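You operate a simulated robot arm through the tools that you are given. There is no shell and no other tool. Be economical: measure what you need, move in short steps, check, and stop when the job is done.

You are at the controls of a simulated two-armed robot. One attempt, no reset.

Task
Take the blue stencil and put it on the grey desk. Take the lid off the white paste jar and lay it down on the corner end of the long desk. Put one of the mist bottles from the outer part of the long desk on top of the white long card. Put the powder jar that says "silver" from the stamping end of the long desk on top of the beige low block and the powder jar that says "teal" in the brown box. Put the cleaner bottle on the grey desk away on the fourth shelf from the bottom of the tall shelf. Stack the bead jar labelled "blue" from the grey desk on top of the bead jar that says "pearl". Shut the yellow desk drawer. Put the iron weight on the brown round tag. Fetch the stripe stamp and set it on the orange sheet. Put the yellow cloth on the outer part of the long desk. Take the blue lever press on the grey desk and put it away on the big table. Put the purple dauber on the grey desk away on the large blue mat. Take the white tin and leave it on top of the blue packet. Do these in any order. Set down upright: mist bottle, powder jar, cleaner bottle, iron weight.

The check looks at the end state, three seconds after you hand in, the way a careful person would. Anything else that was tipped, shoved, dropped, spilled or broken makes it a failure. A push-on lid holds only when it is set on centred and level and pressed home; a screw cap is set on level and turned clockwise until tight. Flat cloth is picked up by pressing the open fingertips on it (5 to 10 N) and closing them slowly along it; thin cloth reads only 2 to 8 mm in the jaws.

Robot
Two 7-joint arms with two-finger parallel grippers on one trunk, on a base that drives. Base frame: it is fixed to the floor where the robot stands at the start and does not move with it; the origin is under the middle of the robot, x ahead of it, y to its left, z up; the surface under the hand at the start is at about z = 75. Readings come in cm, rad, newtons and seconds.
The left shoulder is at the start at [7, 16.3, 115.8], the right one opposite. With the tool pointing down near the work surface each hand reaches from about 36 to 88 cm from the robot's upright axis, wherever it stands, measured 20 degrees to its own side. Places, roughly: bead jar [-75, -100, 75]; big table [-200, 160, 80]; blue lever press (7x13x4 cm) [-80, -90, 80]; blue packet (9x6x3 cm) [-360, -70, 80]; blue stencil (15x10x3 cm) [70, -10, 80]; brown box (14x14x5 cm) [70, 260, 80]; cleaner bottle [-50, -100, 75]; fourth shelf of the tall shelf [-220, 410, 120]; grey desk [-60, -90, 80]; iron weight (6x6x7 cm) [-370, -80, 40]; large blue mat [-130, 160, 80]; long card (17x13x5 cm) [60, 40, 80]; low block (6x6x4 cm) [70, 280, 80]; mist bottle [50, 25, 75]; orange sheet (11x15x1 cm) [-330, 130, 70]; outer part of the long desk [50, 40, 80]; powder jar [50, 250, 75]; purple dauber (2x2x3 cm) [-10, -100, 80]; round tag (11x11x1 cm) [-330, 220, 70]; stripe stamp [-200, -100, 75]; white paste jar [75, -50, 75]; white tin [-150, 75, 75]; yellow cloth (11x6x3 cm) [-90, -70, 80]; yellow desk drawer [-470, -30, 70]. Payload 3.43 kg a hand.
The tool frame of a hand sits at the grasp point between the pads (the TCP): z along the fingers, y along the line on which they close. The tips reach 3.4 cm beyond it. The gripper opens to 12.8 cm. The fingers are 2.4 cm wide and 1.2 cm thick; the gripper's body (4.8 by 13 cm) begins 9.6 cm behind the TCP.
Orientation is told as [roll, pitch, yaw] about the base's x, y, z axes, in that order, counted from this pose: with the fingers straight down and closing along the base's y, the tool's x points along the base's -x, its y along +y and its z along -z.

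Tools
- The arms move only by the tool send_rows. It takes "left_series", "right_series" or both (then of equal length, played together; a hand with none holds still); each is a list of rows, each a list of 7 numbers: the gripper command, from -1 (shut) to 1 (fully open), values between in proportion, then the shift along the base's x, y, z in cm, then the turn, a rotation vector about the base's x, y, z in rad. In form: [[fingers, dx, dy, dz, ax, ay, az], ...]. A call has 1 to 20 rows; each row shifts and turns the commanded pose from where the row before left it. A row lasts 0.2 s, in which the tool goes at most 5 cm and 0.15 rad; a call with a longer step from one row to the next is refused whole, and so is a gripper value outside its range. A pose out of reach is approached as far as the arm can. The call stops where the force on the tool passes 40 N (or 10 N more than at its start, if that is more) or the arm is blocked; 0.2 s more then pass. The fingers move at their own pace (about 15.3 cm/s each) and stop on an object; they squeeze with about 40 N. The grip force told is the motor's: it shows also when the fingers shut on nothing. Time passes only in rows, and 0.2 s behind the last, so rows that do not move let the fingers close. The reply holds the time, the measured pose of the TCP, the force on the tool along the base axes, the opening and the grip force, in the units named above and with some noise, with the torque about the TCP (base axes, N m) and any sound that the robot's microphone picked up, and new pictures: "pictures" is both (left out), scene, wrist or none (wrist: the cameras of the hands that moved).
- Cameras (640 x 400 px; columns grow to the right, rows downward): "scene" is now at [10.89, -3.79, 135.49]; the picture's right is [-0.55, -0.83, 0.00], its down [-0.70, 0.47, -0.54] and it looks along [0.45, -0.30, -0.84] (base axes); focal length 214 px, centre (320, 200). "left" rides on the left gripper at [7.6, 1.1, -16] in its tool frame; the picture's right is [-0.15, 0.99, 0.00], its down [-0.88, -0.13, -0.46] and it looks along [-0.45, -0.07, 0.89] (tool axes); focal length 234 px, centre (320, 200). "right" rides on the right gripper at [7.6, -1.1, -16] in its tool frame; the picture's right is [0.15, 0.99, 0.00], its down [-0.88, 0.13, -0.46] and it looks along [-0.45, 0.07, 0.89] (tool axes); focal length 234 px, centre (320, 200). There is no depth. A picture from a camera that has moved, and an enlarged one, comes with that camera's place and axes in the base frame and with its lens.
- slide_trunk(by): slides the trunk up (or, below 0, down) by that many cm; the arms and the scene camera ride with it, the base frame stays. It gives what a move gives, with no picture.
- drive_base(legs): drives the robot by 1 to 6 legs, each [ahead, left, turn to the left] in cm, cm and rad, along the robot's own axes; the way and the turn of a leg run together, so that a leg with both is an arc; at most 150 cm and 3.142 rad a leg. The arms and the cameras ride along, it lands a little off, and it stops where it bumps. It gives what a move gives, and a new picture of the scene camera.
- pan_tilt(pan, tilt): turns the head with the scene camera to pan (to the left, within 1.501 rad either way) and tilt (down, from -0.506 to 1.204), counted from straight ahead of the robot. It gives what a move gives, and a new picture of the scene camera.
- zoom(camera, box): a new picture of the part [left, top, right, bottom] of that camera's present view, enlarged. The clock stands still meanwhile.
- hand_in(): hands the job in; it is judged then, once.

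Go step by step. Nothing tells you exact positions but the pictures and the camera data: compare them with the known pose of the tool, close in by small moves and look again before you grip or let go. The budget is 588 turns and 360 pictures, counting those below and the enlarged ones. Unless the task says otherwise, let go and move clear before handing in.

The tools are called after "Emit:" as a command line: name --argument value ..., lists and objects as JSON in quotes. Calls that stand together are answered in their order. send_rows: Moves the arms, as the interface text tells. Its arguments: {"type":"object","properties":{"left_series":{"type":"array"},"right_series":{"type":"array"},"pictures":{"type":"string","enum":["both","scene","wrist","none"]}},"required":[]} The other tools are called the same way: slide_trunk (by) slides the trunk up or down; drive_base (legs) drives the base; pan_tilt (pan, tilt) turns the head that bears the scene camera; zoom (camera, box) takes an enlarged picture of a part of a camera's view; hand_in () hands the job in.

At the start:

```text
time: 0.0
left_position: [51.36, -8.79, 112.53]
left_orientation: [0.0, 0.0, 0.001]
left_wrist_force: [0.7, -0.6, -0.3]
left_wrist_torque: [0.0, -0.01, 0.02]
left_gripper_width: 12.82
left_finger_force: 0.1
right_position: [33.82, -49.71, 110.17]
right_orientation: [0.0, 0.0, 0.0]
right_wrist_force: [-0.2, 0.1, 0.8]
right_wrist_torque: [0.01, 0.02, 0.01]
right_gripper_width: 12.8
right_finger_force: 0.1
trunk travel left (down, up): [-63.8, 30.2]
robot x, y, heading: [-0.13, -0.08, 0.002]
head pan, tilt: [-0.586, 0.998]
```

scene: 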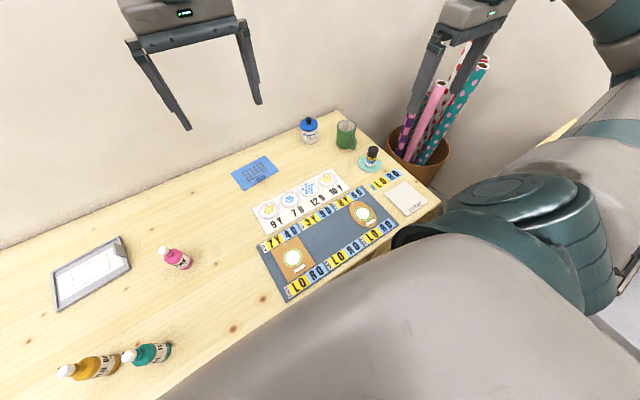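
right: 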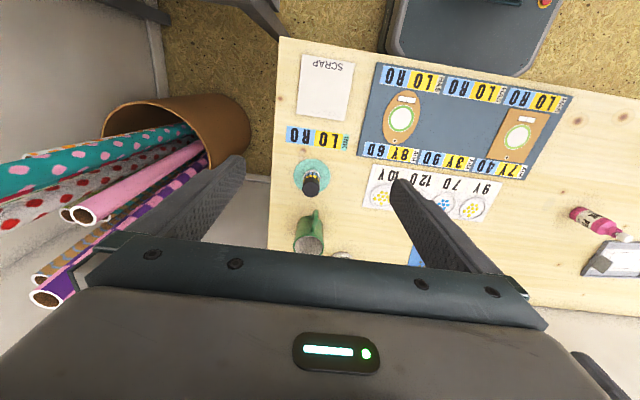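
left: 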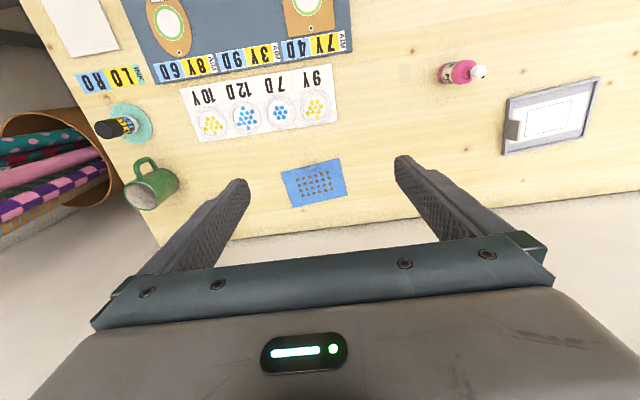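

I see the long desk with the blue stencil near [66,-12], a jar with a blue lid near [70,-40], mist bottles and the framed card to the left. I look closer at both ends.

Emit:
zoom --camera "scene" --box '[220, 100, 440, 240]'

Emit:
zoom --camera "scene" --box '[30, 210, 230, 390]'

Emit:
pan_tilt --pan 0.5 --tilt 0.7

```text
2.86 times, centred on (330, 170) of scene
camera zoom: at [10.89, -3.79, 135.49], right [-0.55, -0.83, 0.0], down [-0.7, 0.47, -0.54], along [0.45, -0.3, -0.84], focal length 613 px, centre (291, 286)
```

zoom: 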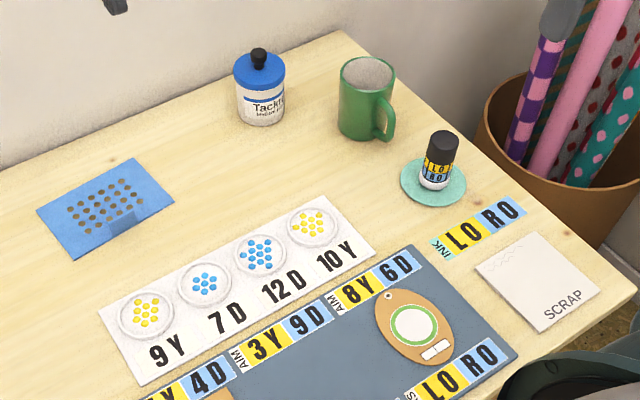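

```text
2.22 times, centred on (130, 300) of scene
camera zoom: at [10.89, -3.79, 135.49], right [-0.55, -0.83, 0.0], down [-0.7, 0.47, -0.54], along [0.45, -0.3, -0.84], focal length 477 px, centre (742, -22)
```

zoom: 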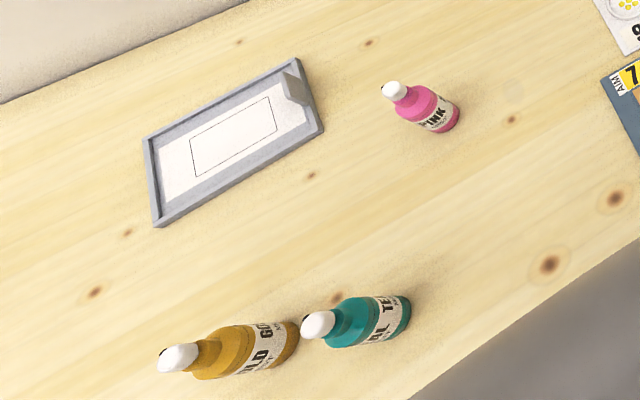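

```text
time: 1.3
left_position: [51.42, -8.81, 112.54]
left_orientation: [-0.001, -0.001, 0.001]
left_wrist_force: [-0.2, 0.5, 0.2]
left_wrist_torque: [0.01, 0.04, -0.01]
left_gripper_width: 12.79
left_finger_force: 0.1
right_position: [33.87, -49.73, 110.18]
right_orientation: [0.001, -0.001, 0.0]
right_wrist_force: [0.6, -0.6, 0.4]
right_wrist_torque: [0.02, 0.0, 0.04]
right_gripper_width: 12.82
right_finger_force: 0.0
trunk travel left (down, up): [-63.8, 30.2]
robot x, y, heading: [-0.1, 0.01, -0.003]
head pan, tilt: [0.499, 0.7]
camera scene: at [12.55, 4.13, 137.82], right [0.48, -0.88, 0.0], down [-0.57, -0.31, -0.76], along [0.67, 0.37, -0.64], focal length 214 px, centre (320, 200)
```

scene: 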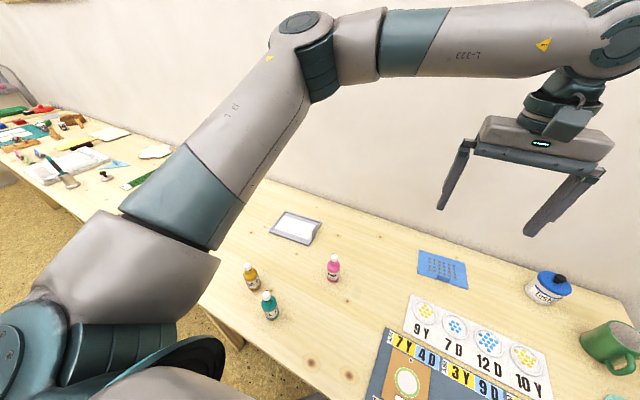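

The left stretch of the desk continues far to the left. I survey further left and right to learn the room.

Emit:
pan_tilt --pan 1.4 --tilt 0.35

Emit:
pan_tilt --pan -1.4 --tilt 0.45

```text
time: 2.5
left_position: [51.31, -8.65, 112.58]
left_orientation: [0.0, 0.0, 0.002]
left_wrist_force: [-0.5, -0.6, -0.1]
left_wrist_torque: [0.01, -0.02, -0.01]
left_gripper_width: 12.8
left_finger_force: 0.1
right_position: [33.84, -49.7, 110.2]
right_orientation: [0.0, -0.001, -0.001]
right_wrist_force: [-0.3, -0.1, 0.6]
right_wrist_torque: [-0.04, 0.02, 0.01]
right_gripper_width: 12.8
right_finger_force: 0.1
trunk travel left (down, up): [-63.8, 30.2]
robot x, y, heading: [0.14, -0.08, -0.0]
head pan, tilt: [1.4, 0.351]
camera scene: at [6.68, 9.24, 140.96], right [0.99, -0.17, 0.0], down [-0.06, -0.34, -0.94], along [0.16, 0.93, -0.34], focal length 214 px, centre (320, 200)
```

scene: 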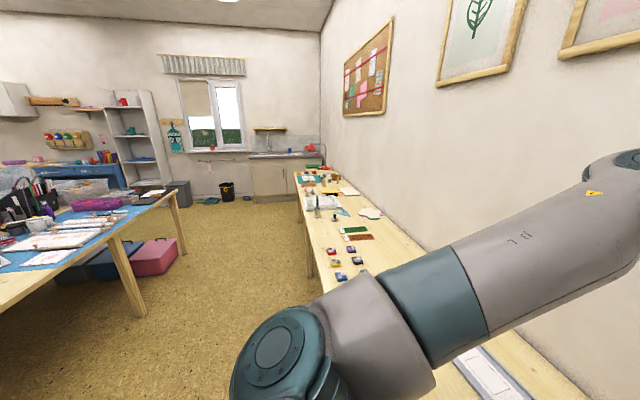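

```text
time: 5.0
left_position: [51.41, -8.81, 112.55]
left_orientation: [-0.001, 0.002, 0.002]
left_wrist_force: [-0.7, 0.7, 0.1]
left_wrist_torque: [0.0, 0.0, -0.02]
left_gripper_width: 12.81
left_finger_force: 0.1
right_position: [33.93, -49.63, 110.19]
right_orientation: [-0.001, 0.0, -0.001]
right_wrist_force: [1.2, -0.5, 0.2]
right_wrist_torque: [0.04, -0.02, -0.01]
right_gripper_width: 12.79
right_finger_force: 0.1
trunk travel left (down, up): [-63.8, 30.2]
robot x, y, heading: [-0.08, -0.1, -0.001]
head pan, tilt: [-1.4, 0.45]
camera scene: at [6.66, -8.99, 140.04], right [-0.99, -0.17, 0.0], down [-0.07, 0.43, -0.9], along [0.15, -0.89, -0.44], focal length 214 px, centre (320, 200)
```

scene: 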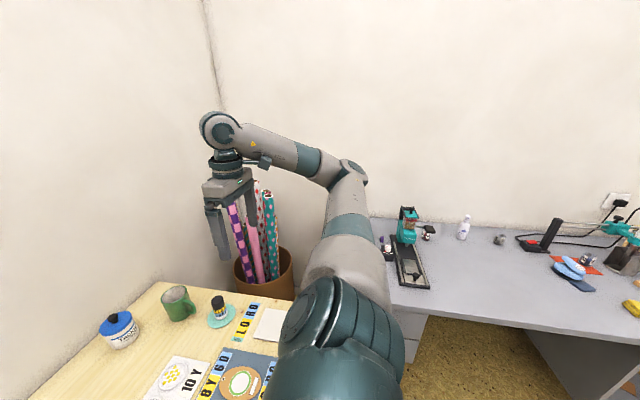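

The room corner is to the right, so the right end of the long desk is the corner end. The paste jar stands at about [71,-39]; I bring the right hand above it.

Emit:
send_rows --right_series '[[1, 4.6, 1.3, -1, 0, 0, 0], [1, 4.6, 1.3, -1, 0, 0, 0], [1, 4.6, 1.3, -1, 0, 0, 0], [1, 4.6, 1.3, -1, 0, 0, 0], [1, 4.6, 1.3, -1, 0, 0, 0], [1, 4.6, 1.3, -1, 0, 0, 0], [1, 4.6, 1.3, -1, 0, 0, 0], [1, 4.6, 1.3, -1, 0, 0, 0], [1, 0, 0, 0, 0, 0, 0]]' --pictures "wrist"

Emit:
pan_tilt --pan -0.4 --tilt 0.8

```text
time: 7.0
left_position: [51.34, -8.79, 112.67]
left_orientation: [0.0, -0.001, 0.002]
left_wrist_force: [-0.5, -0.4, -0.4]
left_wrist_torque: [0.02, -0.06, 0.0]
left_gripper_width: 12.79
left_finger_force: 0.1
right_position: [70.53, -39.18, 102.38]
right_orientation: [0.002, -0.003, -0.001]
right_wrist_force: [-0.1, 0.4, 0.2]
right_wrist_torque: [0.04, -0.04, 0.02]
right_gripper_width: 12.8
right_finger_force: 0.1
trunk travel left (down, up): [-63.8, 30.2]
robot x, y, heading: [0.07, -0.04, 0.001]
head pan, tilt: [-1.4, 0.45]
camera right: at [63.06, -40.22, 118.28], right [-0.15, 0.99, 0.0], down [0.88, 0.13, 0.46], along [0.45, 0.07, -0.89], focal length 234 px, centre (320, 200)
```

right: 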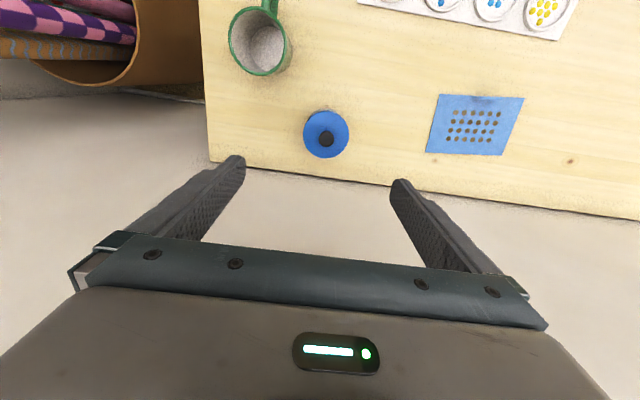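

```text
time: 8.3
left_position: [51.35, -8.61, 112.45]
left_orientation: [0.001, -0.001, 0.002]
left_wrist_force: [0.8, 0.1, 0.1]
left_wrist_torque: [0.01, 0.02, 0.03]
left_gripper_width: 12.78
left_finger_force: 0.0
right_position: [70.71, -39.19, 102.2]
right_orientation: [-0.002, 0.0, 0.0]
right_wrist_force: [0.7, 0.5, -1.0]
right_wrist_torque: [0.0, -0.01, 0.02]
right_gripper_width: 12.8
right_finger_force: 0.0
trunk travel left (down, up): [-63.8, 30.2]
robot x, y, heading: [-0.16, -0.07, 0.003]
head pan, tilt: [-0.4, 0.799]
camera scene: at [12.54, -3.07, 137.0], right [-0.39, -0.92, 0.0], down [-0.66, 0.28, -0.7], along [0.64, -0.27, -0.72], focal length 214 px, centre (320, 200)
```

scene: 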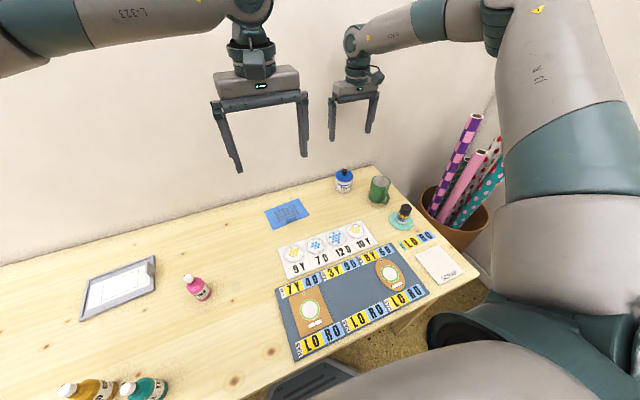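

The knob of the lid is at about [70.3,-38.1,84]. A closer look to judge how the lid sits.

Emit:
zoom --camera "scene" --box '[310, 155, 400, 215]'

Emit:
zoom --camera "right" --box '[280, 90, 370, 180]'

```text
6.67 times, centred on (355, 185) of scene
camera zoom: at [12.54, -3.07, 137.0], right [-0.39, -0.92, 0.0], down [-0.66, 0.28, -0.7], along [0.64, -0.27, -0.72], focal length 1430 px, centre (87, 300)
```

zoom: 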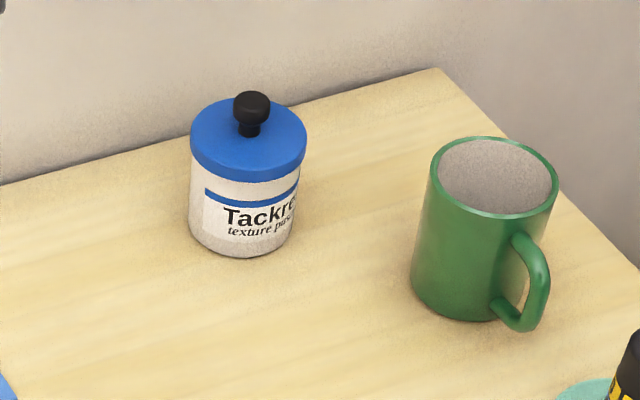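

```text
4.44 times, centred on (325, 135) of right
camera zoom: at [63.19, -40.19, 118.19], right [-0.15, 0.99, 0.0], down [0.88, 0.13, 0.46], along [0.45, 0.07, -0.89], focal length 1041 px, centre (298, 489)
```

zoom: 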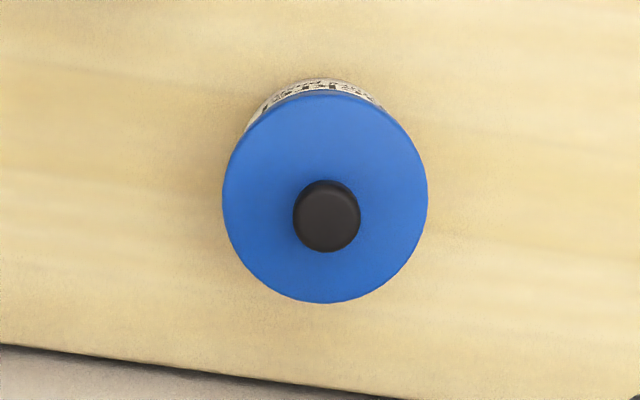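

Knob at [70.4,-38.0]; it looks like a push-on or loose lid. I come down over the knob with the right hand half closed.

Emit:
send_rows --right_series '[[-0.3, -0.2, 1.2, -3, 0, 0, 0], [-0.3, 0, 0, -4, 0, 0, 0], [-0.3, 0, 0, -4, 0, 0, 0], [-0.3, 0, 0, -3, 0, 0, 0], [-0.3, 0, 0, -1.5, 0, 0, 0], [-0.3, 0, 0, 0, 0, 0, 0]]' --pictures "both"

Emit:
zoom --camera "scene" --box '[310, 155, 400, 215]'

```text
time: 9.7
left_position: [51.42, -8.77, 112.58]
left_orientation: [0.001, 0.0, 0.002]
left_wrist_force: [-0.3, -0.1, 0.4]
left_wrist_torque: [-0.01, 0.0, -0.01]
left_gripper_width: 12.78
left_finger_force: 0.1
right_position: [70.01, -38.16, 87.12]
right_orientation: [0.001, -0.002, 0.001]
right_wrist_force: [0.7, -0.3, -0.4]
right_wrist_torque: [-0.03, 0.02, -0.02]
right_gripper_width: 4.47
right_finger_force: 0.2
right hand out of reach, approached as far as the arm can: row 5
trunk travel left (down, up): [-63.8, 30.2]
robot x, y, heading: [0.5, -0.06, -0.003]
head pan, tilt: [-0.4, 0.799]
camera scene: at [12.55, -3.06, 136.99], right [-0.39, -0.92, 0.0], down [-0.66, 0.28, -0.7], along [0.64, -0.27, -0.72], focal length 214 px, centre (320, 200)
camera right: at [62.46, -39.3, 103.05], right [-0.15, 0.99, 0.0], down [0.88, 0.13, 0.46], along [0.45, 0.07, -0.89], focal length 234 px, centre (320, 200)
```

scene: 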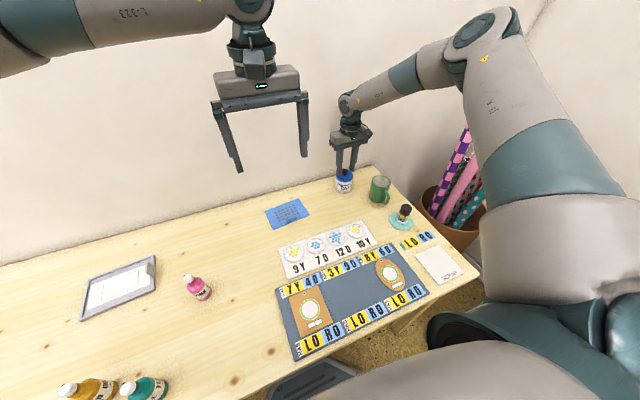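
right: 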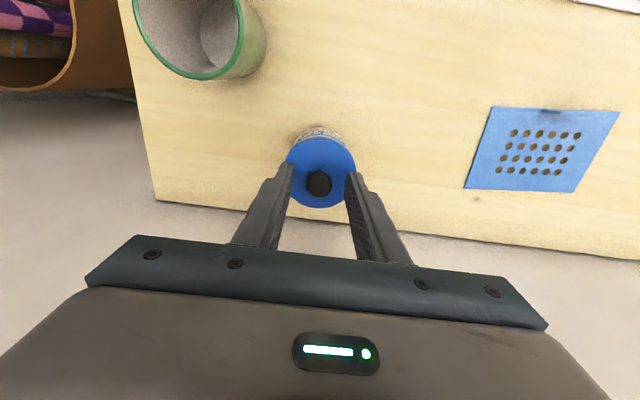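

```text
6.67 times, centred on (355, 185) of scene
camera zoom: at [12.55, -3.06, 136.99], right [-0.39, -0.92, 0.0], down [-0.66, 0.28, -0.7], along [0.64, -0.27, -0.72], focal length 1430 px, centre (87, 300)
```

zoom: 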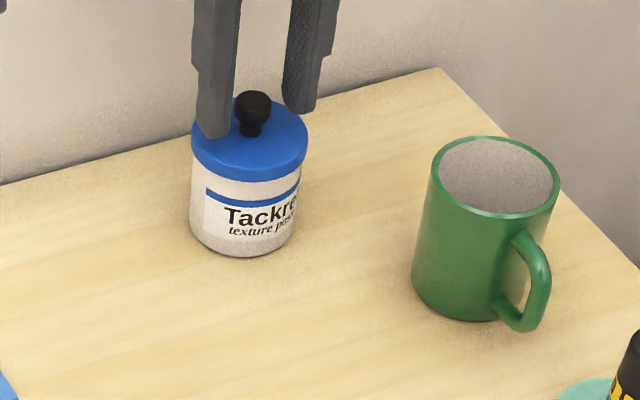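

The last bit was out of reach, so I raise the hand and lower the trunk by 15 cm.

Emit:
send_rows --right_series '[[-0.3, 0, 0, 5, 0, 0, 0], [-0.3, 0, 0, 5, 0, 0, 0], [-0.3, 0, 0, 5, 0, 0, 0], [-0.3, 0, 0, 0, 0, 0, 0]]' --pictures "none"

Emit:
slide_trunk --by -15

```text
time: 10.7
left_position: [51.47, -8.87, 112.55]
left_orientation: [0.0, 0.0, 0.0]
left_wrist_force: [0.2, 0.4, 0.7]
left_wrist_torque: [0.01, 0.02, 0.01]
left_gripper_width: 12.79
left_finger_force: 0.1
right_position: [70.03, -38.21, 102.08]
right_orientation: [0.002, 0.0, 0.0]
right_wrist_force: [0.7, -0.7, 0.1]
right_wrist_torque: [0.02, -0.01, 0.02]
right_gripper_width: 4.44
right_finger_force: 0.1
trunk travel left (down, up): [-63.8, 30.2]
robot x, y, heading: [0.21, 0.34, -0.0]
head pan, tilt: [-0.4, 0.799]
```

```text
time: 12.4
left_position: [51.43, -8.69, 97.53]
left_orientation: [0.0, 0.0, 0.001]
left_wrist_force: [0.8, -0.3, 0.1]
left_wrist_torque: [0.02, -0.04, -0.04]
left_gripper_width: 12.79
left_finger_force: 0.1
right_position: [70.06, -38.09, 87.04]
right_orientation: [-0.001, -0.001, 0.0]
right_wrist_force: [0.5, -0.3, 0.9]
right_wrist_torque: [-0.01, 0.02, -0.03]
right_gripper_width: 4.49
right_finger_force: 0.1
trunk travel left (down, up): [-48.8, 45.2]
robot x, y, heading: [-0.15, -0.35, 0.0]
head pan, tilt: [-0.4, 0.799]
```

Now down the rest slowly and close on the knob.

Emit:
send_rows --right_series '[[-0.3, 0.4, 0.1, -0.6, 0, 0, 0], [-0.3, 0, 0, -0.5, 0, 0, 0], [-0.3, 0, 0, 0, 0, 0, 0]]' --pictures "scene"

Emit:
zoom --camera "scene" --box '[300, 130, 390, 190]'

```text
time: 13.2
left_position: [51.46, -8.69, 97.52]
left_orientation: [0.0, -0.002, 0.003]
left_wrist_force: [0.3, 0.2, 0.2]
left_wrist_torque: [-0.02, 0.01, 0.01]
left_gripper_width: 12.8
left_finger_force: 0.1
right_position: [70.53, -38.04, 85.99]
right_orientation: [0.001, -0.002, 0.0]
right_wrist_force: [0.8, -0.6, 4.5]
right_wrist_torque: [0.01, -0.05, 0.03]
right_gripper_width: 4.47
right_finger_force: 0.0
trunk travel left (down, up): [-48.8, 45.2]
robot x, y, heading: [-0.49, 0.27, -0.001]
head pan, tilt: [-0.4, 0.799]
camera scene: at [12.49, -3.04, 122.01], right [-0.39, -0.92, 0.0], down [-0.66, 0.28, -0.7], along [0.64, -0.27, -0.72], focal length 214 px, centre (320, 200)
```

scene: 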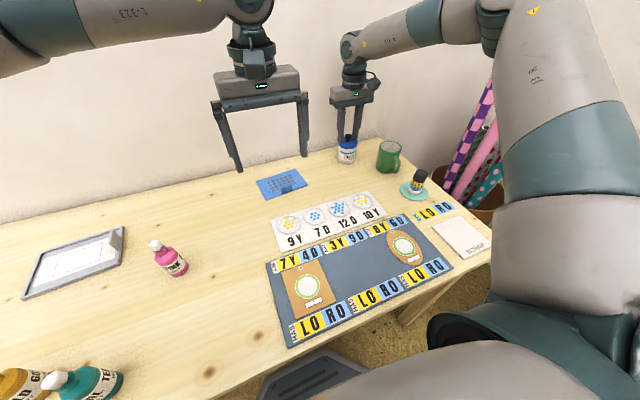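

```text
6.67 times, centred on (345, 160) of scene
camera zoom: at [12.49, -3.04, 122.01], right [-0.39, -0.92, 0.0], down [-0.66, 0.28, -0.7], along [0.64, -0.27, -0.72], focal length 1430 px, centre (153, 467)
```

zoom: 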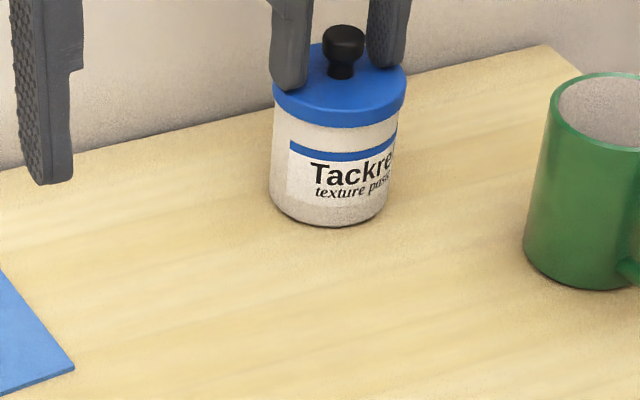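

Fingertips rest on the lid either side of the knob. I close and lift a little.

Emit:
send_rows --right_series '[[-0.3, 0, 0, 0.3, 0, 0, 0], [-1, 0, 0, 0, 0, 0, 0], [-1, 0, 0, 0, 0, 0, 0], [-1, 0, 0, 0.3, 0, 0, 0], [-1, 0, 0, 0.3, 0, 0, 0], [-1, 0, 0, 0.3, 0, 0, 0]]' --pictures "none"

Emit:
zoom --camera "scene" --box '[300, 130, 390, 190]'

```text
time: 14.6
left_position: [51.44, -8.75, 97.49]
left_orientation: [0.001, 0.0, 0.001]
left_wrist_force: [-0.4, 0.2, 0.1]
left_wrist_torque: [-0.03, -0.01, 0.01]
left_gripper_width: 12.81
left_finger_force: 0.1
right_position: [70.51, -37.99, 87.18]
right_orientation: [0.0, -0.001, 0.001]
right_wrist_force: [-0.6, -0.6, -2.7]
right_wrist_torque: [-0.03, 0.0, -0.02]
right_gripper_width: 1.39
right_finger_force: 39.5
trunk travel left (down, up): [-48.8, 45.2]
robot x, y, heading: [0.05, 0.26, -0.003]
head pan, tilt: [-0.4, 0.799]
```

```text
6.67 times, centred on (345, 160) of scene
camera zoom: at [12.54, -3.07, 121.99], right [-0.39, -0.92, 0.0], down [-0.66, 0.28, -0.7], along [0.64, -0.27, -0.72], focal length 1430 px, centre (153, 467)
```

zoom: 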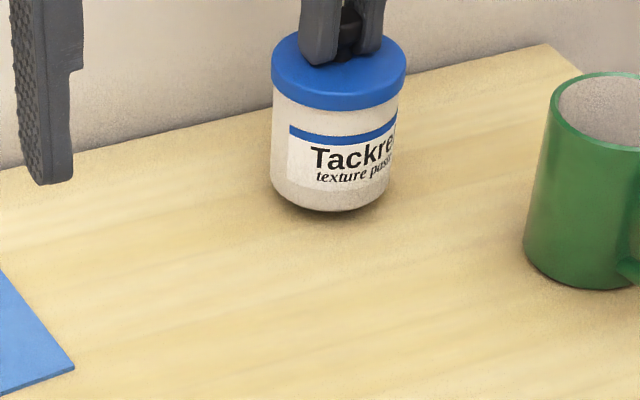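

The jar lifts with its lid, so I must hold its body with the left hand. I set it back down, keep the knob gripped, and turn the left hand in place (yaw +90°, then tilt to point towards −y).

Emit:
send_rows --right_series '[[-1, 0, 0, -0.4, 0, 0, 0], [-1, 0, 0, -0.3, 0, 0, 0], [-1, 0, 0, -0.2, 0, 0, 0], [-1, 0, 0, 0, 0, 0, 0]]' --pictures "none"

Emit:
send_rows --left_series '[[1, 1, 1, 0, 0, 0, 0.15], [1, 1, 1, 0, 0, 0, 0.15], [1, 1, 1, 0, 0, 0, 0.15], [1, 1, 1, 0, 0, 0, 0.15], [1, 1, 1, 0, 0, 0, 0.15], [1, 0, 0, 0, 0, 0, 0.15], [1, 0, 0, 0, 0, 0, 0.15], [1, 0, 0, 0, 0, 0, 0.15], [1, 0, 0, 0, 0, 0, 0.15], [1, 0, 0, 0, 0, 0, 0.15], [1, 0, 0, 0, 0, 0, 0.071], [1, 0, 0, 0, 0, 0, 0]]' --pictures "scene"

```text
time: 15.6
left_position: [51.57, -8.81, 97.64]
left_orientation: [0.001, 0.001, 0.002]
left_wrist_force: [1.2, 0.4, 0.3]
left_wrist_torque: [-0.05, 0.0, 0.0]
left_gripper_width: 12.78
left_finger_force: 0.1
right_position: [70.35, -37.87, 86.19]
right_orientation: [0.0, -0.001, 0.0]
right_wrist_force: [1.6, -0.1, -1.7]
right_wrist_torque: [0.02, -0.01, 0.02]
right_gripper_width: 1.39
right_finger_force: 40.0
trunk travel left (down, up): [-48.8, 45.2]
robot x, y, heading: [0.3, -0.06, -0.002]
head pan, tilt: [-0.4, 0.799]
```

```text
time: 18.2
left_position: [56.16, -3.7, 97.48]
left_orientation: [0.001, 0.0, 1.574]
left_wrist_force: [-0.7, -0.3, 0.2]
left_wrist_torque: [0.06, -0.05, 0.0]
left_gripper_width: 12.8
left_finger_force: 0.2
right_position: [70.51, -38.0, 86.33]
right_orientation: [-0.001, 0.0, -0.001]
right_wrist_force: [-0.1, -0.7, -1.6]
right_wrist_torque: [0.02, -0.04, 0.0]
right_gripper_width: 1.58
right_finger_force: 39.9
trunk travel left (down, up): [-48.8, 45.2]
robot x, y, heading: [0.02, -0.24, -0.002]
head pan, tilt: [-0.4, 0.799]
camera scene: at [12.54, -3.07, 121.99], right [-0.39, -0.92, 0.0], down [-0.66, 0.28, -0.7], along [0.64, -0.27, -0.72], focal length 214 px, centre (320, 200)
```

scene: 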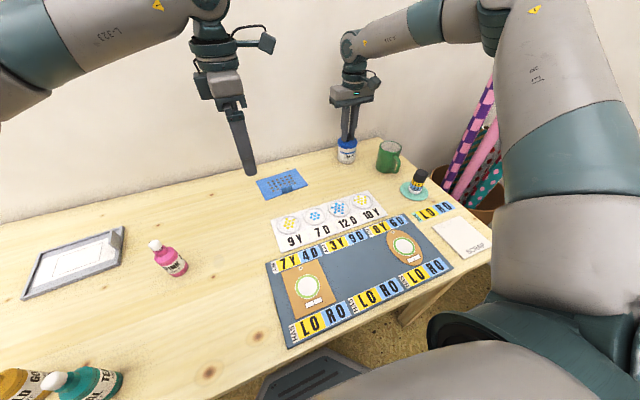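

Now tilt the left hand and move it to a standoff beside the jar.

Emit:
send_rows --left_series '[[1, 1.5, 0, 0, -0.14, 0, 0], [1, 1.5, 0, 0, -0.14, 0, 0], [1, 1.5, 0, 0, -0.14, 0, 0], [1, 1.5, 0, 0, -0.14, 0, 0], [1, 1.5, -1, 0, -0.14, 0, 0], [1, 1.5, -1, 0, -0.14, 0, 0], [1, 1.5, -2, 0, -0.14, 0, 0], [1, 1.5, -2, -1, -0.14, 0, 0], [1, 1.2, -2, -1, -0.137, 0, 0], [1, 1, -2, -2, 0, 0, 0], [1, 0, -2, -2, 0, 0, 0], [1, 0, -2, -2, 0, 0, 0], [1, 0, -2, -2, 0, 0, 0], [1, 0, 0, 0, 0, 0, 0]]' --pictures "both"

```text
time: 21.2
left_position: [70.59, -19.84, 87.4]
left_orientation: [0.001, 1.255, 1.574]
left_wrist_force: [-0.5, 0.3, 0.5]
left_wrist_torque: [-0.01, 0.03, -0.01]
left_gripper_width: 12.79
left_finger_force: 0.0
right_position: [70.51, -37.98, 86.2]
right_orientation: [0.0, 0.001, 0.0]
right_wrist_force: [0.9, 0.6, 0.3]
right_wrist_torque: [-0.04, -0.01, 0.01]
right_gripper_width: 1.66
right_finger_force: 39.3
trunk travel left (down, up): [-48.8, 45.2]
robot x, y, heading: [0.36, 0.08, -0.001]
head pan, tilt: [-0.4, 0.799]
heard: snap
camera scene: at [12.53, -3.04, 122.0], right [-0.39, -0.92, 0.0], down [-0.66, 0.28, -0.7], along [0.64, -0.27, -0.72], focal length 214 px, centre (320, 200)
camera left: at [69.48, -6.96, 99.52], right [-0.99, 0.04, -0.14], down [0.13, 0.71, -0.7], along [0.07, -0.71, -0.7], focal length 234 px, centre (320, 200)
```

scene: 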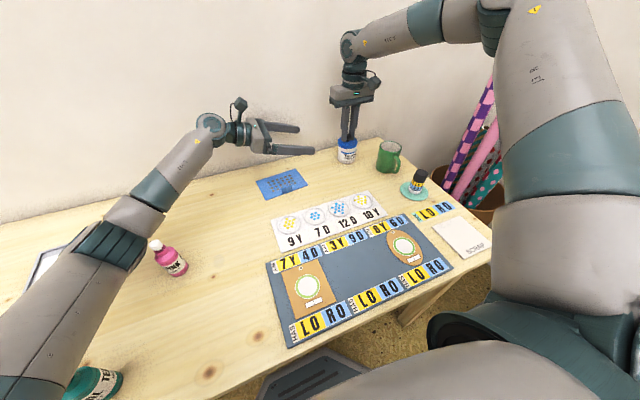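
left: 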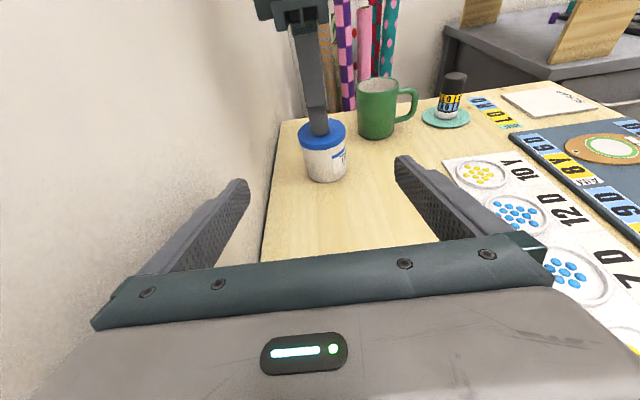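

A snap was heard: perhaps the lid has come loose. I lift the right hand slightly and look.

Emit:
send_rows --right_series '[[-1, 0, 0, 0.4, 0, 0, 0], [-1, 0, 0, 0.4, 0, 0, 0], [-1, 0, 0, 0, 0, 0, 0]]' --pictures "none"

Emit:
zoom --camera "left" --box '[270, 80, 390, 200]'

```text
time: 22.0
left_position: [70.75, -19.89, 87.28]
left_orientation: [0.004, 1.256, 1.575]
left_wrist_force: [-0.8, -1.0, 0.0]
left_wrist_torque: [-0.02, -0.02, 0.02]
left_gripper_width: 12.8
left_finger_force: 0.0
right_position: [70.41, -37.94, 87.12]
right_orientation: [-0.001, -0.001, 0.0]
right_wrist_force: [0.1, 0.1, 0.5]
right_wrist_torque: [0.03, -0.02, -0.01]
right_gripper_width: 1.65
right_finger_force: 40.7
trunk travel left (down, up): [-48.8, 45.2]
robot x, y, heading: [0.19, 0.02, -0.003]
head pan, tilt: [-0.4, 0.799]
```

```text
3.33 times, centred on (330, 140) of left
camera zoom: at [69.48, -6.97, 99.55], right [-0.99, 0.04, -0.14], down [0.13, 0.71, -0.7], along [0.07, -0.71, -0.7], focal length 781 px, centre (287, 400)
```

zoom: 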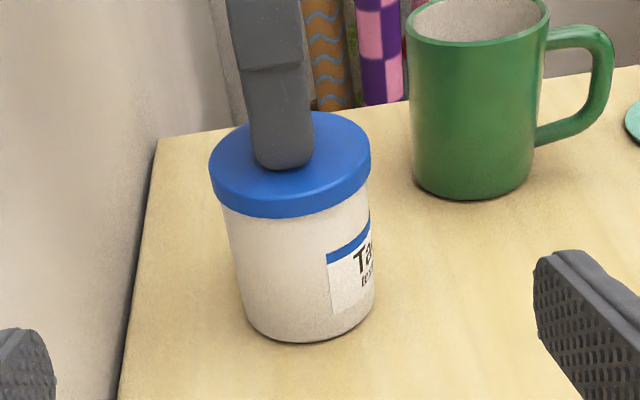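

The lid is still on and the fingers slipped up the knob; the jar stands on the desk. I bring the left hand around the jar body and open and re-seat the right on the knob.

Emit:
send_rows --left_series '[[0.55, 0, -1, -2, 0, 0, 0], [0.55, -0.1, -1.5, -1.5, 0, 0, 0], [0.55, -0.1, -3, -1, 0, 0, 0], [0.55, 0, -3, -1, 0, 0, 0], [0.55, 0, -3, -1, 0, 0, 0], [0.55, 0, -3, -1, 0, 0, 0], [0.55, 0, -2, -0.7, 0, 0, 0], [0.55, 0, -1.5, -0.6, 0, 0, 0], [0.55, 0, 0, 0, 0, 0, 0]]' --right_series '[[-1, 0, 0, 0, 0, 0, 0], [-0.3, 0, 0, 0, 0, 0, 0], [-0.3, 0, 0, 0, 0, 0, 0], [-0.3, 0, 0, -0.4, 0, 0, 0], [-0.3, 0, 0, -0.3, 0, 0, 0], [-0.3, 0, 0, -0.2, 0, 0, 0], [-0.3, 0, 0, 0, 0, 0, 0], [-0.3, 0, 0, 0, 0, 0, 0], [-0.3, 0, 0, 0, 0, 0, 0]]' --pictures "both"

```text
time: 24.0
left_position: [70.56, -37.63, 78.6]
left_orientation: [0.005, 1.257, 1.577]
left_wrist_force: [0.3, 0.1, 0.3]
left_wrist_torque: [0.0, 0.01, -0.02]
left_gripper_width: 9.92
left_finger_force: 0.1
right_position: [70.31, -37.85, 86.18]
right_orientation: [-0.001, 0.0, 0.0]
right_wrist_force: [1.5, 0.3, -0.3]
right_wrist_torque: [-0.03, 0.0, -0.01]
right_gripper_width: 4.49
right_finger_force: 0.0
trunk travel left (down, up): [-48.8, 45.2]
robot x, y, heading: [0.07, 0.17, -0.001]
head pan, tilt: [-0.4, 0.799]
camera scene: at [12.55, -3.02, 121.99], right [-0.39, -0.92, 0.0], down [-0.66, 0.28, -0.7], along [0.64, -0.27, -0.72], focal length 214 px, centre (320, 200)
camera right: at [62.94, -39.03, 102.13], right [-0.15, 0.99, 0.0], down [0.88, 0.13, 0.46], along [0.45, 0.07, -0.89], focal length 234 px, centre (320, 200)
camera left: at [69.34, -24.81, 90.81], right [-0.99, 0.04, -0.14], down [0.13, 0.71, -0.7], along [0.07, -0.71, -0.7], focal length 234 px, centre (320, 200)
```

scene: 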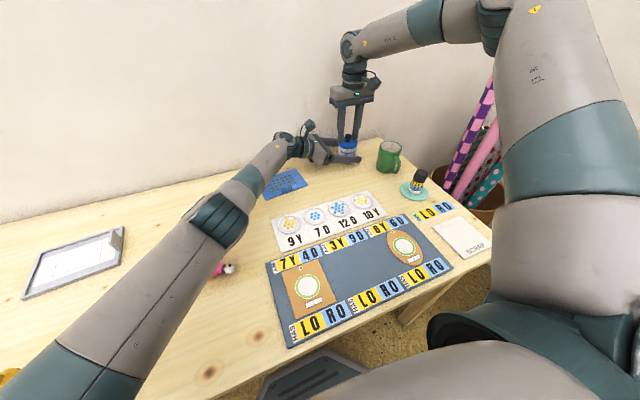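
right: 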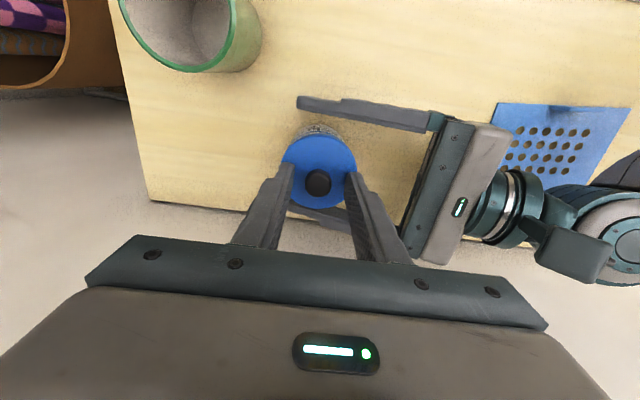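
left: 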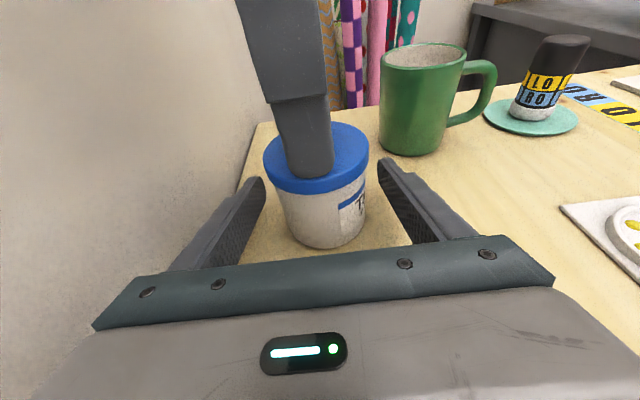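

The left fingers straddle the jar body well. I close both hands and pull the lid up slowly.

Emit:
send_rows --left_series '[[-1, 0, 0, 0, 0, 0, 0], [-1, 0, 0, 0, 0, 0, 0], [-1, 0, 0, 0, 0, 0, 0], [-1, 0, 0, 0, 0, 0, 0], [-1, 0, 0, 0, 0, 0, 0], [-1, 0, 0, 0, 0, 0, 0], [-1, 0, 0, 0, 0, 0, 0]]' --right_series '[[-0.3, 0, 0, 0, 0, 0, 0], [-0.3, 0, 0, 0, 0, 0, 0], [-1, 0, 0, 0, 0, 0, 0], [-1, 0, 0, 0, 0, 0, 0], [-1, 0, 0, 0.2, 0, 0, 0], [-1, 0, 0, 0.2, 0, 0, 0], [-1, 0, 0, 0.2, 0, 0, 0]]' --pictures "none"

Emit:
zoom --camera "left" --box '[230, 80, 420, 260]'

```text
time: 25.6
left_position: [70.48, -37.72, 78.61]
left_orientation: [0.003, 1.257, 1.576]
left_wrist_force: [-0.2, 0.0, -0.7]
left_wrist_torque: [-0.01, -0.07, -0.02]
left_gripper_width: 6.51
left_finger_force: 40.8
right_position: [70.43, -37.87, 86.79]
right_orientation: [0.002, 0.0, -0.002]
right_wrist_force: [0.4, 0.3, -1.4]
right_wrist_torque: [0.01, 0.0, -0.04]
right_gripper_width: 1.73
right_finger_force: 40.2
trunk travel left (down, up): [-48.8, 45.2]
robot x, y, heading: [0.06, -0.07, 0.004]
head pan, tilt: [-0.4, 0.799]
```

```text
2.22 times, centred on (325, 170) of left
camera zoom: at [69.32, -24.85, 90.84], right [-0.99, 0.04, -0.14], down [0.13, 0.71, -0.7], along [0.07, -0.71, -0.7], focal length 520 px, centre (309, 267)
```

zoom: 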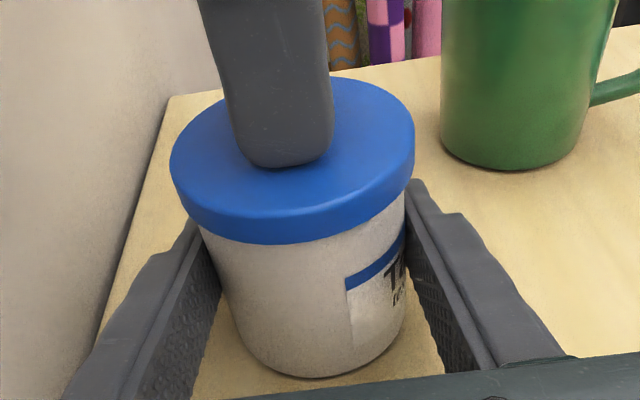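

Force on the right hand is small; I raise another 2 cm to see whether the lid comes along.

Emit:
send_rows --right_series '[[-1, 0, 0, 0.7, 0, 0, 0], [-1, 0, 0, 0.7, 0, 0, 0], [-1, 0, 0, 0.6, 0, 0, 0]]' --pictures "none"

Emit:
zoom --camera "left" --box '[230, 80, 420, 260]'

```text
time: 26.4
left_position: [70.5, -37.65, 78.7]
left_orientation: [0.003, 1.257, 1.576]
left_wrist_force: [0.3, 0.1, 0.3]
left_wrist_torque: [0.03, -0.08, 0.03]
left_gripper_width: 6.47
left_finger_force: 40.1
right_position: [70.36, -38.05, 88.84]
right_orientation: [0.002, 0.0, 0.0]
right_wrist_force: [-0.3, 0.1, -0.2]
right_wrist_torque: [0.0, -0.01, 0.04]
right_gripper_width: 1.64
right_finger_force: 40.1
trunk travel left (down, up): [-48.8, 45.2]
robot x, y, heading: [-0.23, 0.25, 0.006]
head pan, tilt: [-0.4, 0.799]
```

```text
2.22 times, centred on (325, 170) of left
camera zoom: at [69.32, -24.84, 90.84], right [-0.99, 0.04, -0.14], down [0.13, 0.71, -0.7], along [0.07, -0.71, -0.7], focal length 520 px, centre (309, 267)
```

zoom: 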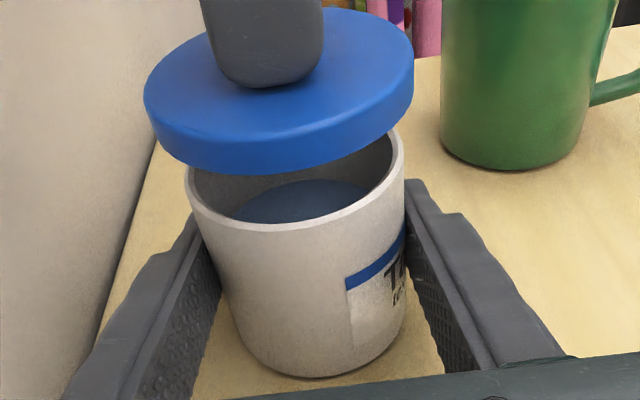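

The lid is off. I lift it clear, open the left hand and back it away.

Emit:
send_rows --right_series '[[-1, 0, 0, 2, 0, 0, 0], [-1, 0, 0, 2, 0, 0, 0], [-1, 0, 0, 2, 0, 0, 0], [-1, 0, 0, 1, 0, 0, 0], [-1, 0, 0, 0, 0, 0, 0], [-1, 0, 0, 0, 0, 0, 0], [-1, 0, 0, 0, 0, 0, 0], [-1, 0, 0, 0, 0, 0, 0], [-1, 0, 0, 0, 0, 0, 0], [-1, 0, 0, 0, 0, 0, 0], [-1, 0, 0, 0, 0, 0, 0], [-1, 0, 0, 0, 0, 0, 0], [-1, 0, 0, 0, 0, 0, 0]]' --left_series '[[0.4, 0, 0, 0, 0, 0, 0], [0.4, 0, 0, 0, 0, 0, 0], [0.4, 0, 1, 0.35, 0, 0, 0], [0.4, 0, 2, 0.7, 0, 0, 0], [0.4, 0, 3, 1, 0, 0, 0], [0.4, 0, 3, 1, 0, 0, 0], [0.4, 0, 3, 1, 0, 0, 0], [0.4, 0, 3, 1, 0, 0, 0], [0.4, 0, 3, 3, 0, 0, 0], [0.4, 0, 2, 4, 0, 0, 0], [0.4, 0, 1, 4, 0, 0, 0], [0.4, 0, 0, 4, 0, 0, 0], [0.4, 0, 0, 0, 0, 0, 0]]' --pictures "both"

```text
time: 29.2
left_position: [70.64, -16.74, 98.93]
left_orientation: [0.005, 1.256, 1.578]
left_wrist_force: [0.5, 0.5, 0.0]
left_wrist_torque: [-0.03, 0.01, 0.01]
left_gripper_width: 8.96
left_finger_force: 0.1
right_position: [70.44, -38.01, 95.69]
right_orientation: [-0.002, -0.001, 0.001]
right_wrist_force: [-0.8, 0.3, 0.7]
right_wrist_torque: [-0.01, 0.02, 0.01]
right_gripper_width: 1.63
right_finger_force: 39.4
trunk travel left (down, up): [-48.8, 45.2]
robot x, y, heading: [0.04, 0.15, -0.002]
head pan, tilt: [-0.4, 0.799]
camera scene: at [12.58, -3.03, 121.99], right [-0.39, -0.92, 0.0], down [-0.66, 0.28, -0.7], along [0.64, -0.27, -0.72], focal length 214 px, centre (320, 200)
camera right: at [62.99, -39.09, 111.63], right [-0.15, 0.99, 0.0], down [0.88, 0.13, 0.46], along [0.45, 0.07, -0.89], focal length 234 px, centre (320, 200)
camera left: at [69.4, -3.83, 111.11], right [-0.99, 0.04, -0.14], down [0.13, 0.71, -0.7], along [0.07, -0.71, -0.7], focal length 234 px, centre (320, 200)
```

scene: 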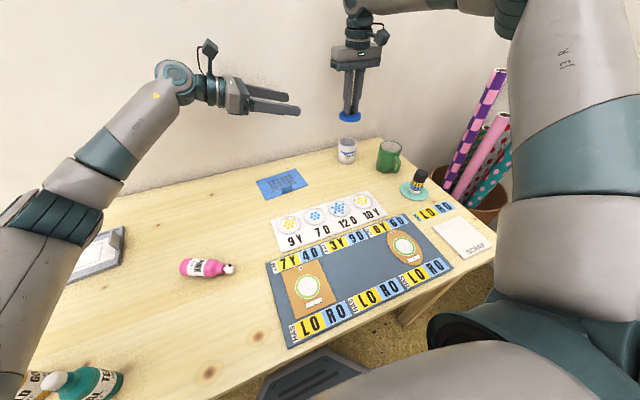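
right: 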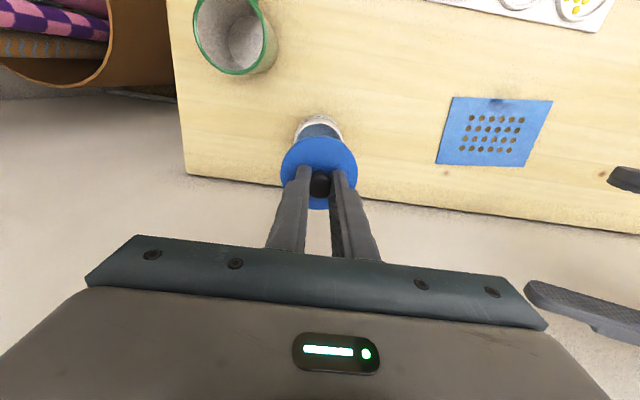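
left: 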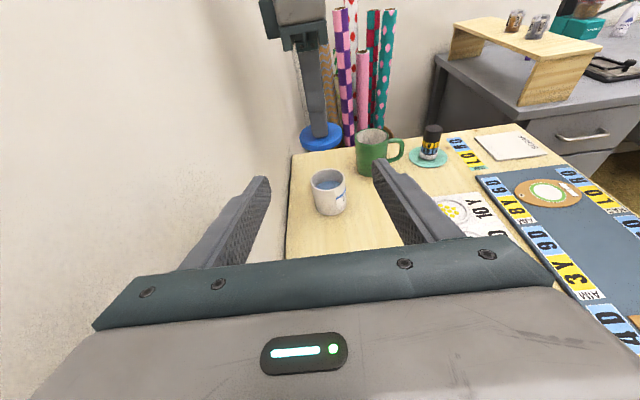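

The lid is free, but the left elbow has tipped the pink mist bottle over; that one can be stood on the white card later. First I raise the left hand and turn it back to vertical, high and clear.

Emit:
send_rows --left_series '[[0.4, 0, 0.5, 4, 0, 0, 0], [0.4, 0, 0.5, 4, 0, 0, 0], [0.4, 0, 0.5, 4, 0, 0, 0], [0.4, 0, 0.5, 4, 0.14, 0, 0], [0.4, -1, 1, 2, 0.14, 0, 0], [0.4, -1, 1, 2, 0.14, 0, 0], [0.4, -1, 1, 0, 0.14, 0, 0], [0.4, -1, 1, 0, 0.14, 0, 0], [0.4, -1, 1, 0, 0.14, 0, 0], [0.4, -1, 1, 0, 0.14, 0, 0], [0.4, -1, 1, 0, 0.14, 0, 0], [0.4, -1, 1, 0, 0.137, 0, 0], [0.4, 0, 0, 0, 0, 0, 0]]' --pictures "scene"

```text
time: 32.0
left_position: [62.45, -6.72, 118.69]
left_orientation: [0.001, 0.0, 1.57]
left_wrist_force: [-0.7, 0.5, -0.7]
left_wrist_torque: [-0.02, 0.01, -0.02]
left_gripper_width: 8.97
left_finger_force: 0.0
right_position: [70.45, -37.98, 95.67]
right_orientation: [0.0, 0.001, 0.0]
right_wrist_force: [0.4, -0.3, -0.2]
right_wrist_torque: [0.03, 0.03, 0.0]
right_gripper_width: 1.63
right_finger_force: 39.8
trunk travel left (down, up): [-48.8, 45.2]
robot x, y, heading: [0.21, -0.41, 0.003]
head pan, tilt: [-0.4, 0.799]
camera scene: at [12.63, -3.0, 121.98], right [-0.39, -0.92, 0.0], down [-0.66, 0.28, -0.7], along [0.64, -0.27, -0.72], focal length 214 px, centre (320, 200)
```

scene: 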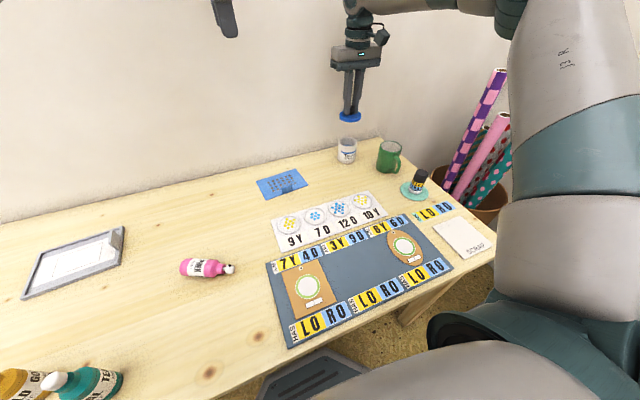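

Clear view now. The right hand carries the lid to the free spot at [69,-27] and lowers it.

Emit:
send_rows --right_series '[[-1, -0.4, 3, 0, 0, 0, 0], [-1, -0.4, 3, 0, 0, 0, 0], [-1, -0.4, 3, -1, 0, 0, 0], [-1, -0.4, 2, -3, 0, 0, 0], [-1, 0, 0, -3, 0, 0, 0], [-1, 0, 0, -3, 0, 0, 0], [-1, 0, 0, -2.5, 0, 0, 0], [-1, 0, 0, 0, 0, 0, 0]]' --pictures "both"

Emit:
zoom --camera "scene" --box '[280, 110, 400, 200]'

```text
time: 33.8
left_position: [62.4, -6.61, 118.7]
left_orientation: [0.001, 0.001, 1.571]
left_wrist_force: [0.1, -0.1, 0.0]
left_wrist_torque: [0.03, -0.01, 0.0]
left_gripper_width: 8.95
left_finger_force: 0.0
right_position: [68.84, -26.83, 83.14]
right_orientation: [0.001, 0.001, 0.0]
right_wrist_force: [0.2, 0.0, 0.0]
right_wrist_torque: [-0.01, -0.01, 0.0]
right_gripper_width: 1.64
right_finger_force: 40.2
trunk travel left (down, up): [-48.8, 45.2]
robot x, y, heading: [0.03, -0.02, -0.002]
head pan, tilt: [-0.4, 0.799]
camera scene: at [12.5, -3.04, 122.0], right [-0.39, -0.92, 0.0], down [-0.66, 0.28, -0.7], along [0.64, -0.27, -0.72], focal length 214 px, centre (320, 200)
camera right: at [61.41, -27.93, 99.01], right [-0.15, 0.99, 0.0], down [0.88, 0.13, 0.46], along [0.45, 0.07, -0.89], focal length 234 px, centre (320, 200)
```

scene: 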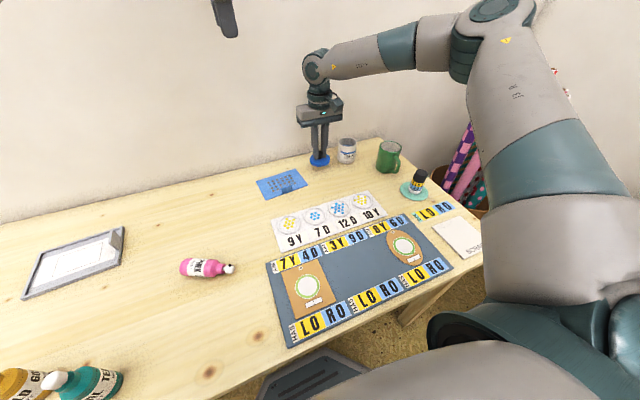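
right: 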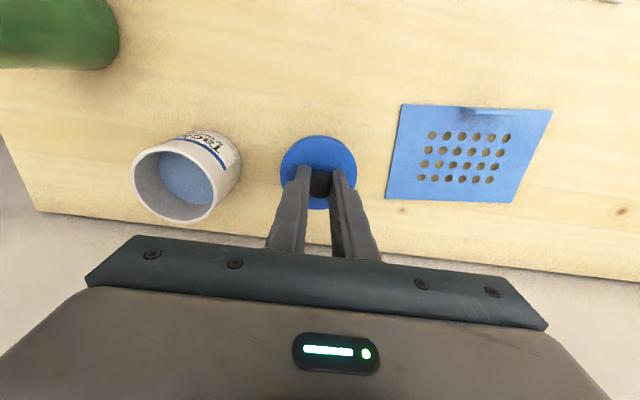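

```text
4.44 times, centred on (340, 155) of scene
camera zoom: at [12.5, -3.04, 122.0], right [-0.39, -0.92, 0.0], down [-0.66, 0.28, -0.7], along [0.64, -0.27, -0.72], focal length 953 px, centre (231, 400)
```

zoom: 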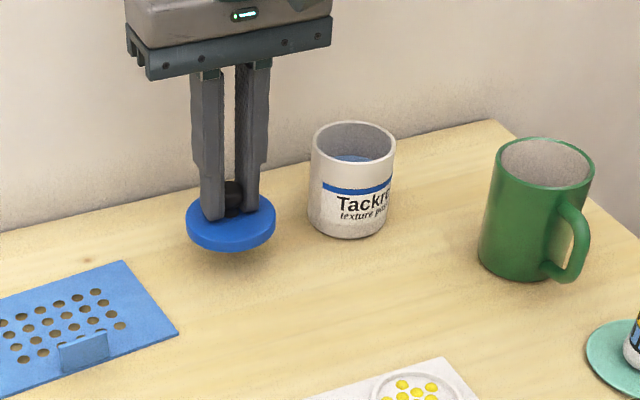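

I lower the lid until it touches and let go.

Emit:
send_rows --right_series '[[-1, 0, 0, -0.7, 0, 0, 0], [-1, 0, 0, -0.4, 0, 0, 0], [-1, 0, 0, -0.3, 0, 0, 0], [-1, 0, 0, 0, 0, 0, 0]]' --pictures "none"

Emit:
zoom --camera "scene" --box '[280, 110, 400, 200]'

```text
time: 34.8
left_position: [62.33, -6.65, 118.78]
left_orientation: [0.0, 0.0, 1.57]
left_wrist_force: [0.0, 0.4, 0.1]
left_wrist_torque: [0.02, 0.0, 0.04]
left_gripper_width: 8.96
left_finger_force: 0.1
right_position: [68.7, -27.02, 81.66]
right_orientation: [0.001, -0.001, 0.0]
right_wrist_force: [-0.1, 0.2, 0.6]
right_wrist_torque: [-0.04, -0.01, 0.0]
right_gripper_width: 1.63
right_finger_force: 40.2
trunk travel left (down, up): [-48.8, 45.2]
robot x, y, heading: [-0.3, -0.05, 0.002]
head pan, tilt: [-0.4, 0.799]
```

```text
4.44 times, centred on (340, 155) of scene
camera zoom: at [12.52, -3.06, 122.0], right [-0.39, -0.92, 0.0], down [-0.66, 0.28, -0.7], along [0.64, -0.27, -0.72], focal length 953 px, centre (231, 400)
```

zoom: 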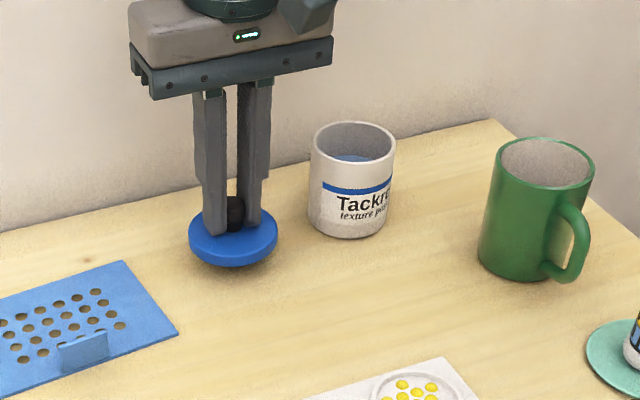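

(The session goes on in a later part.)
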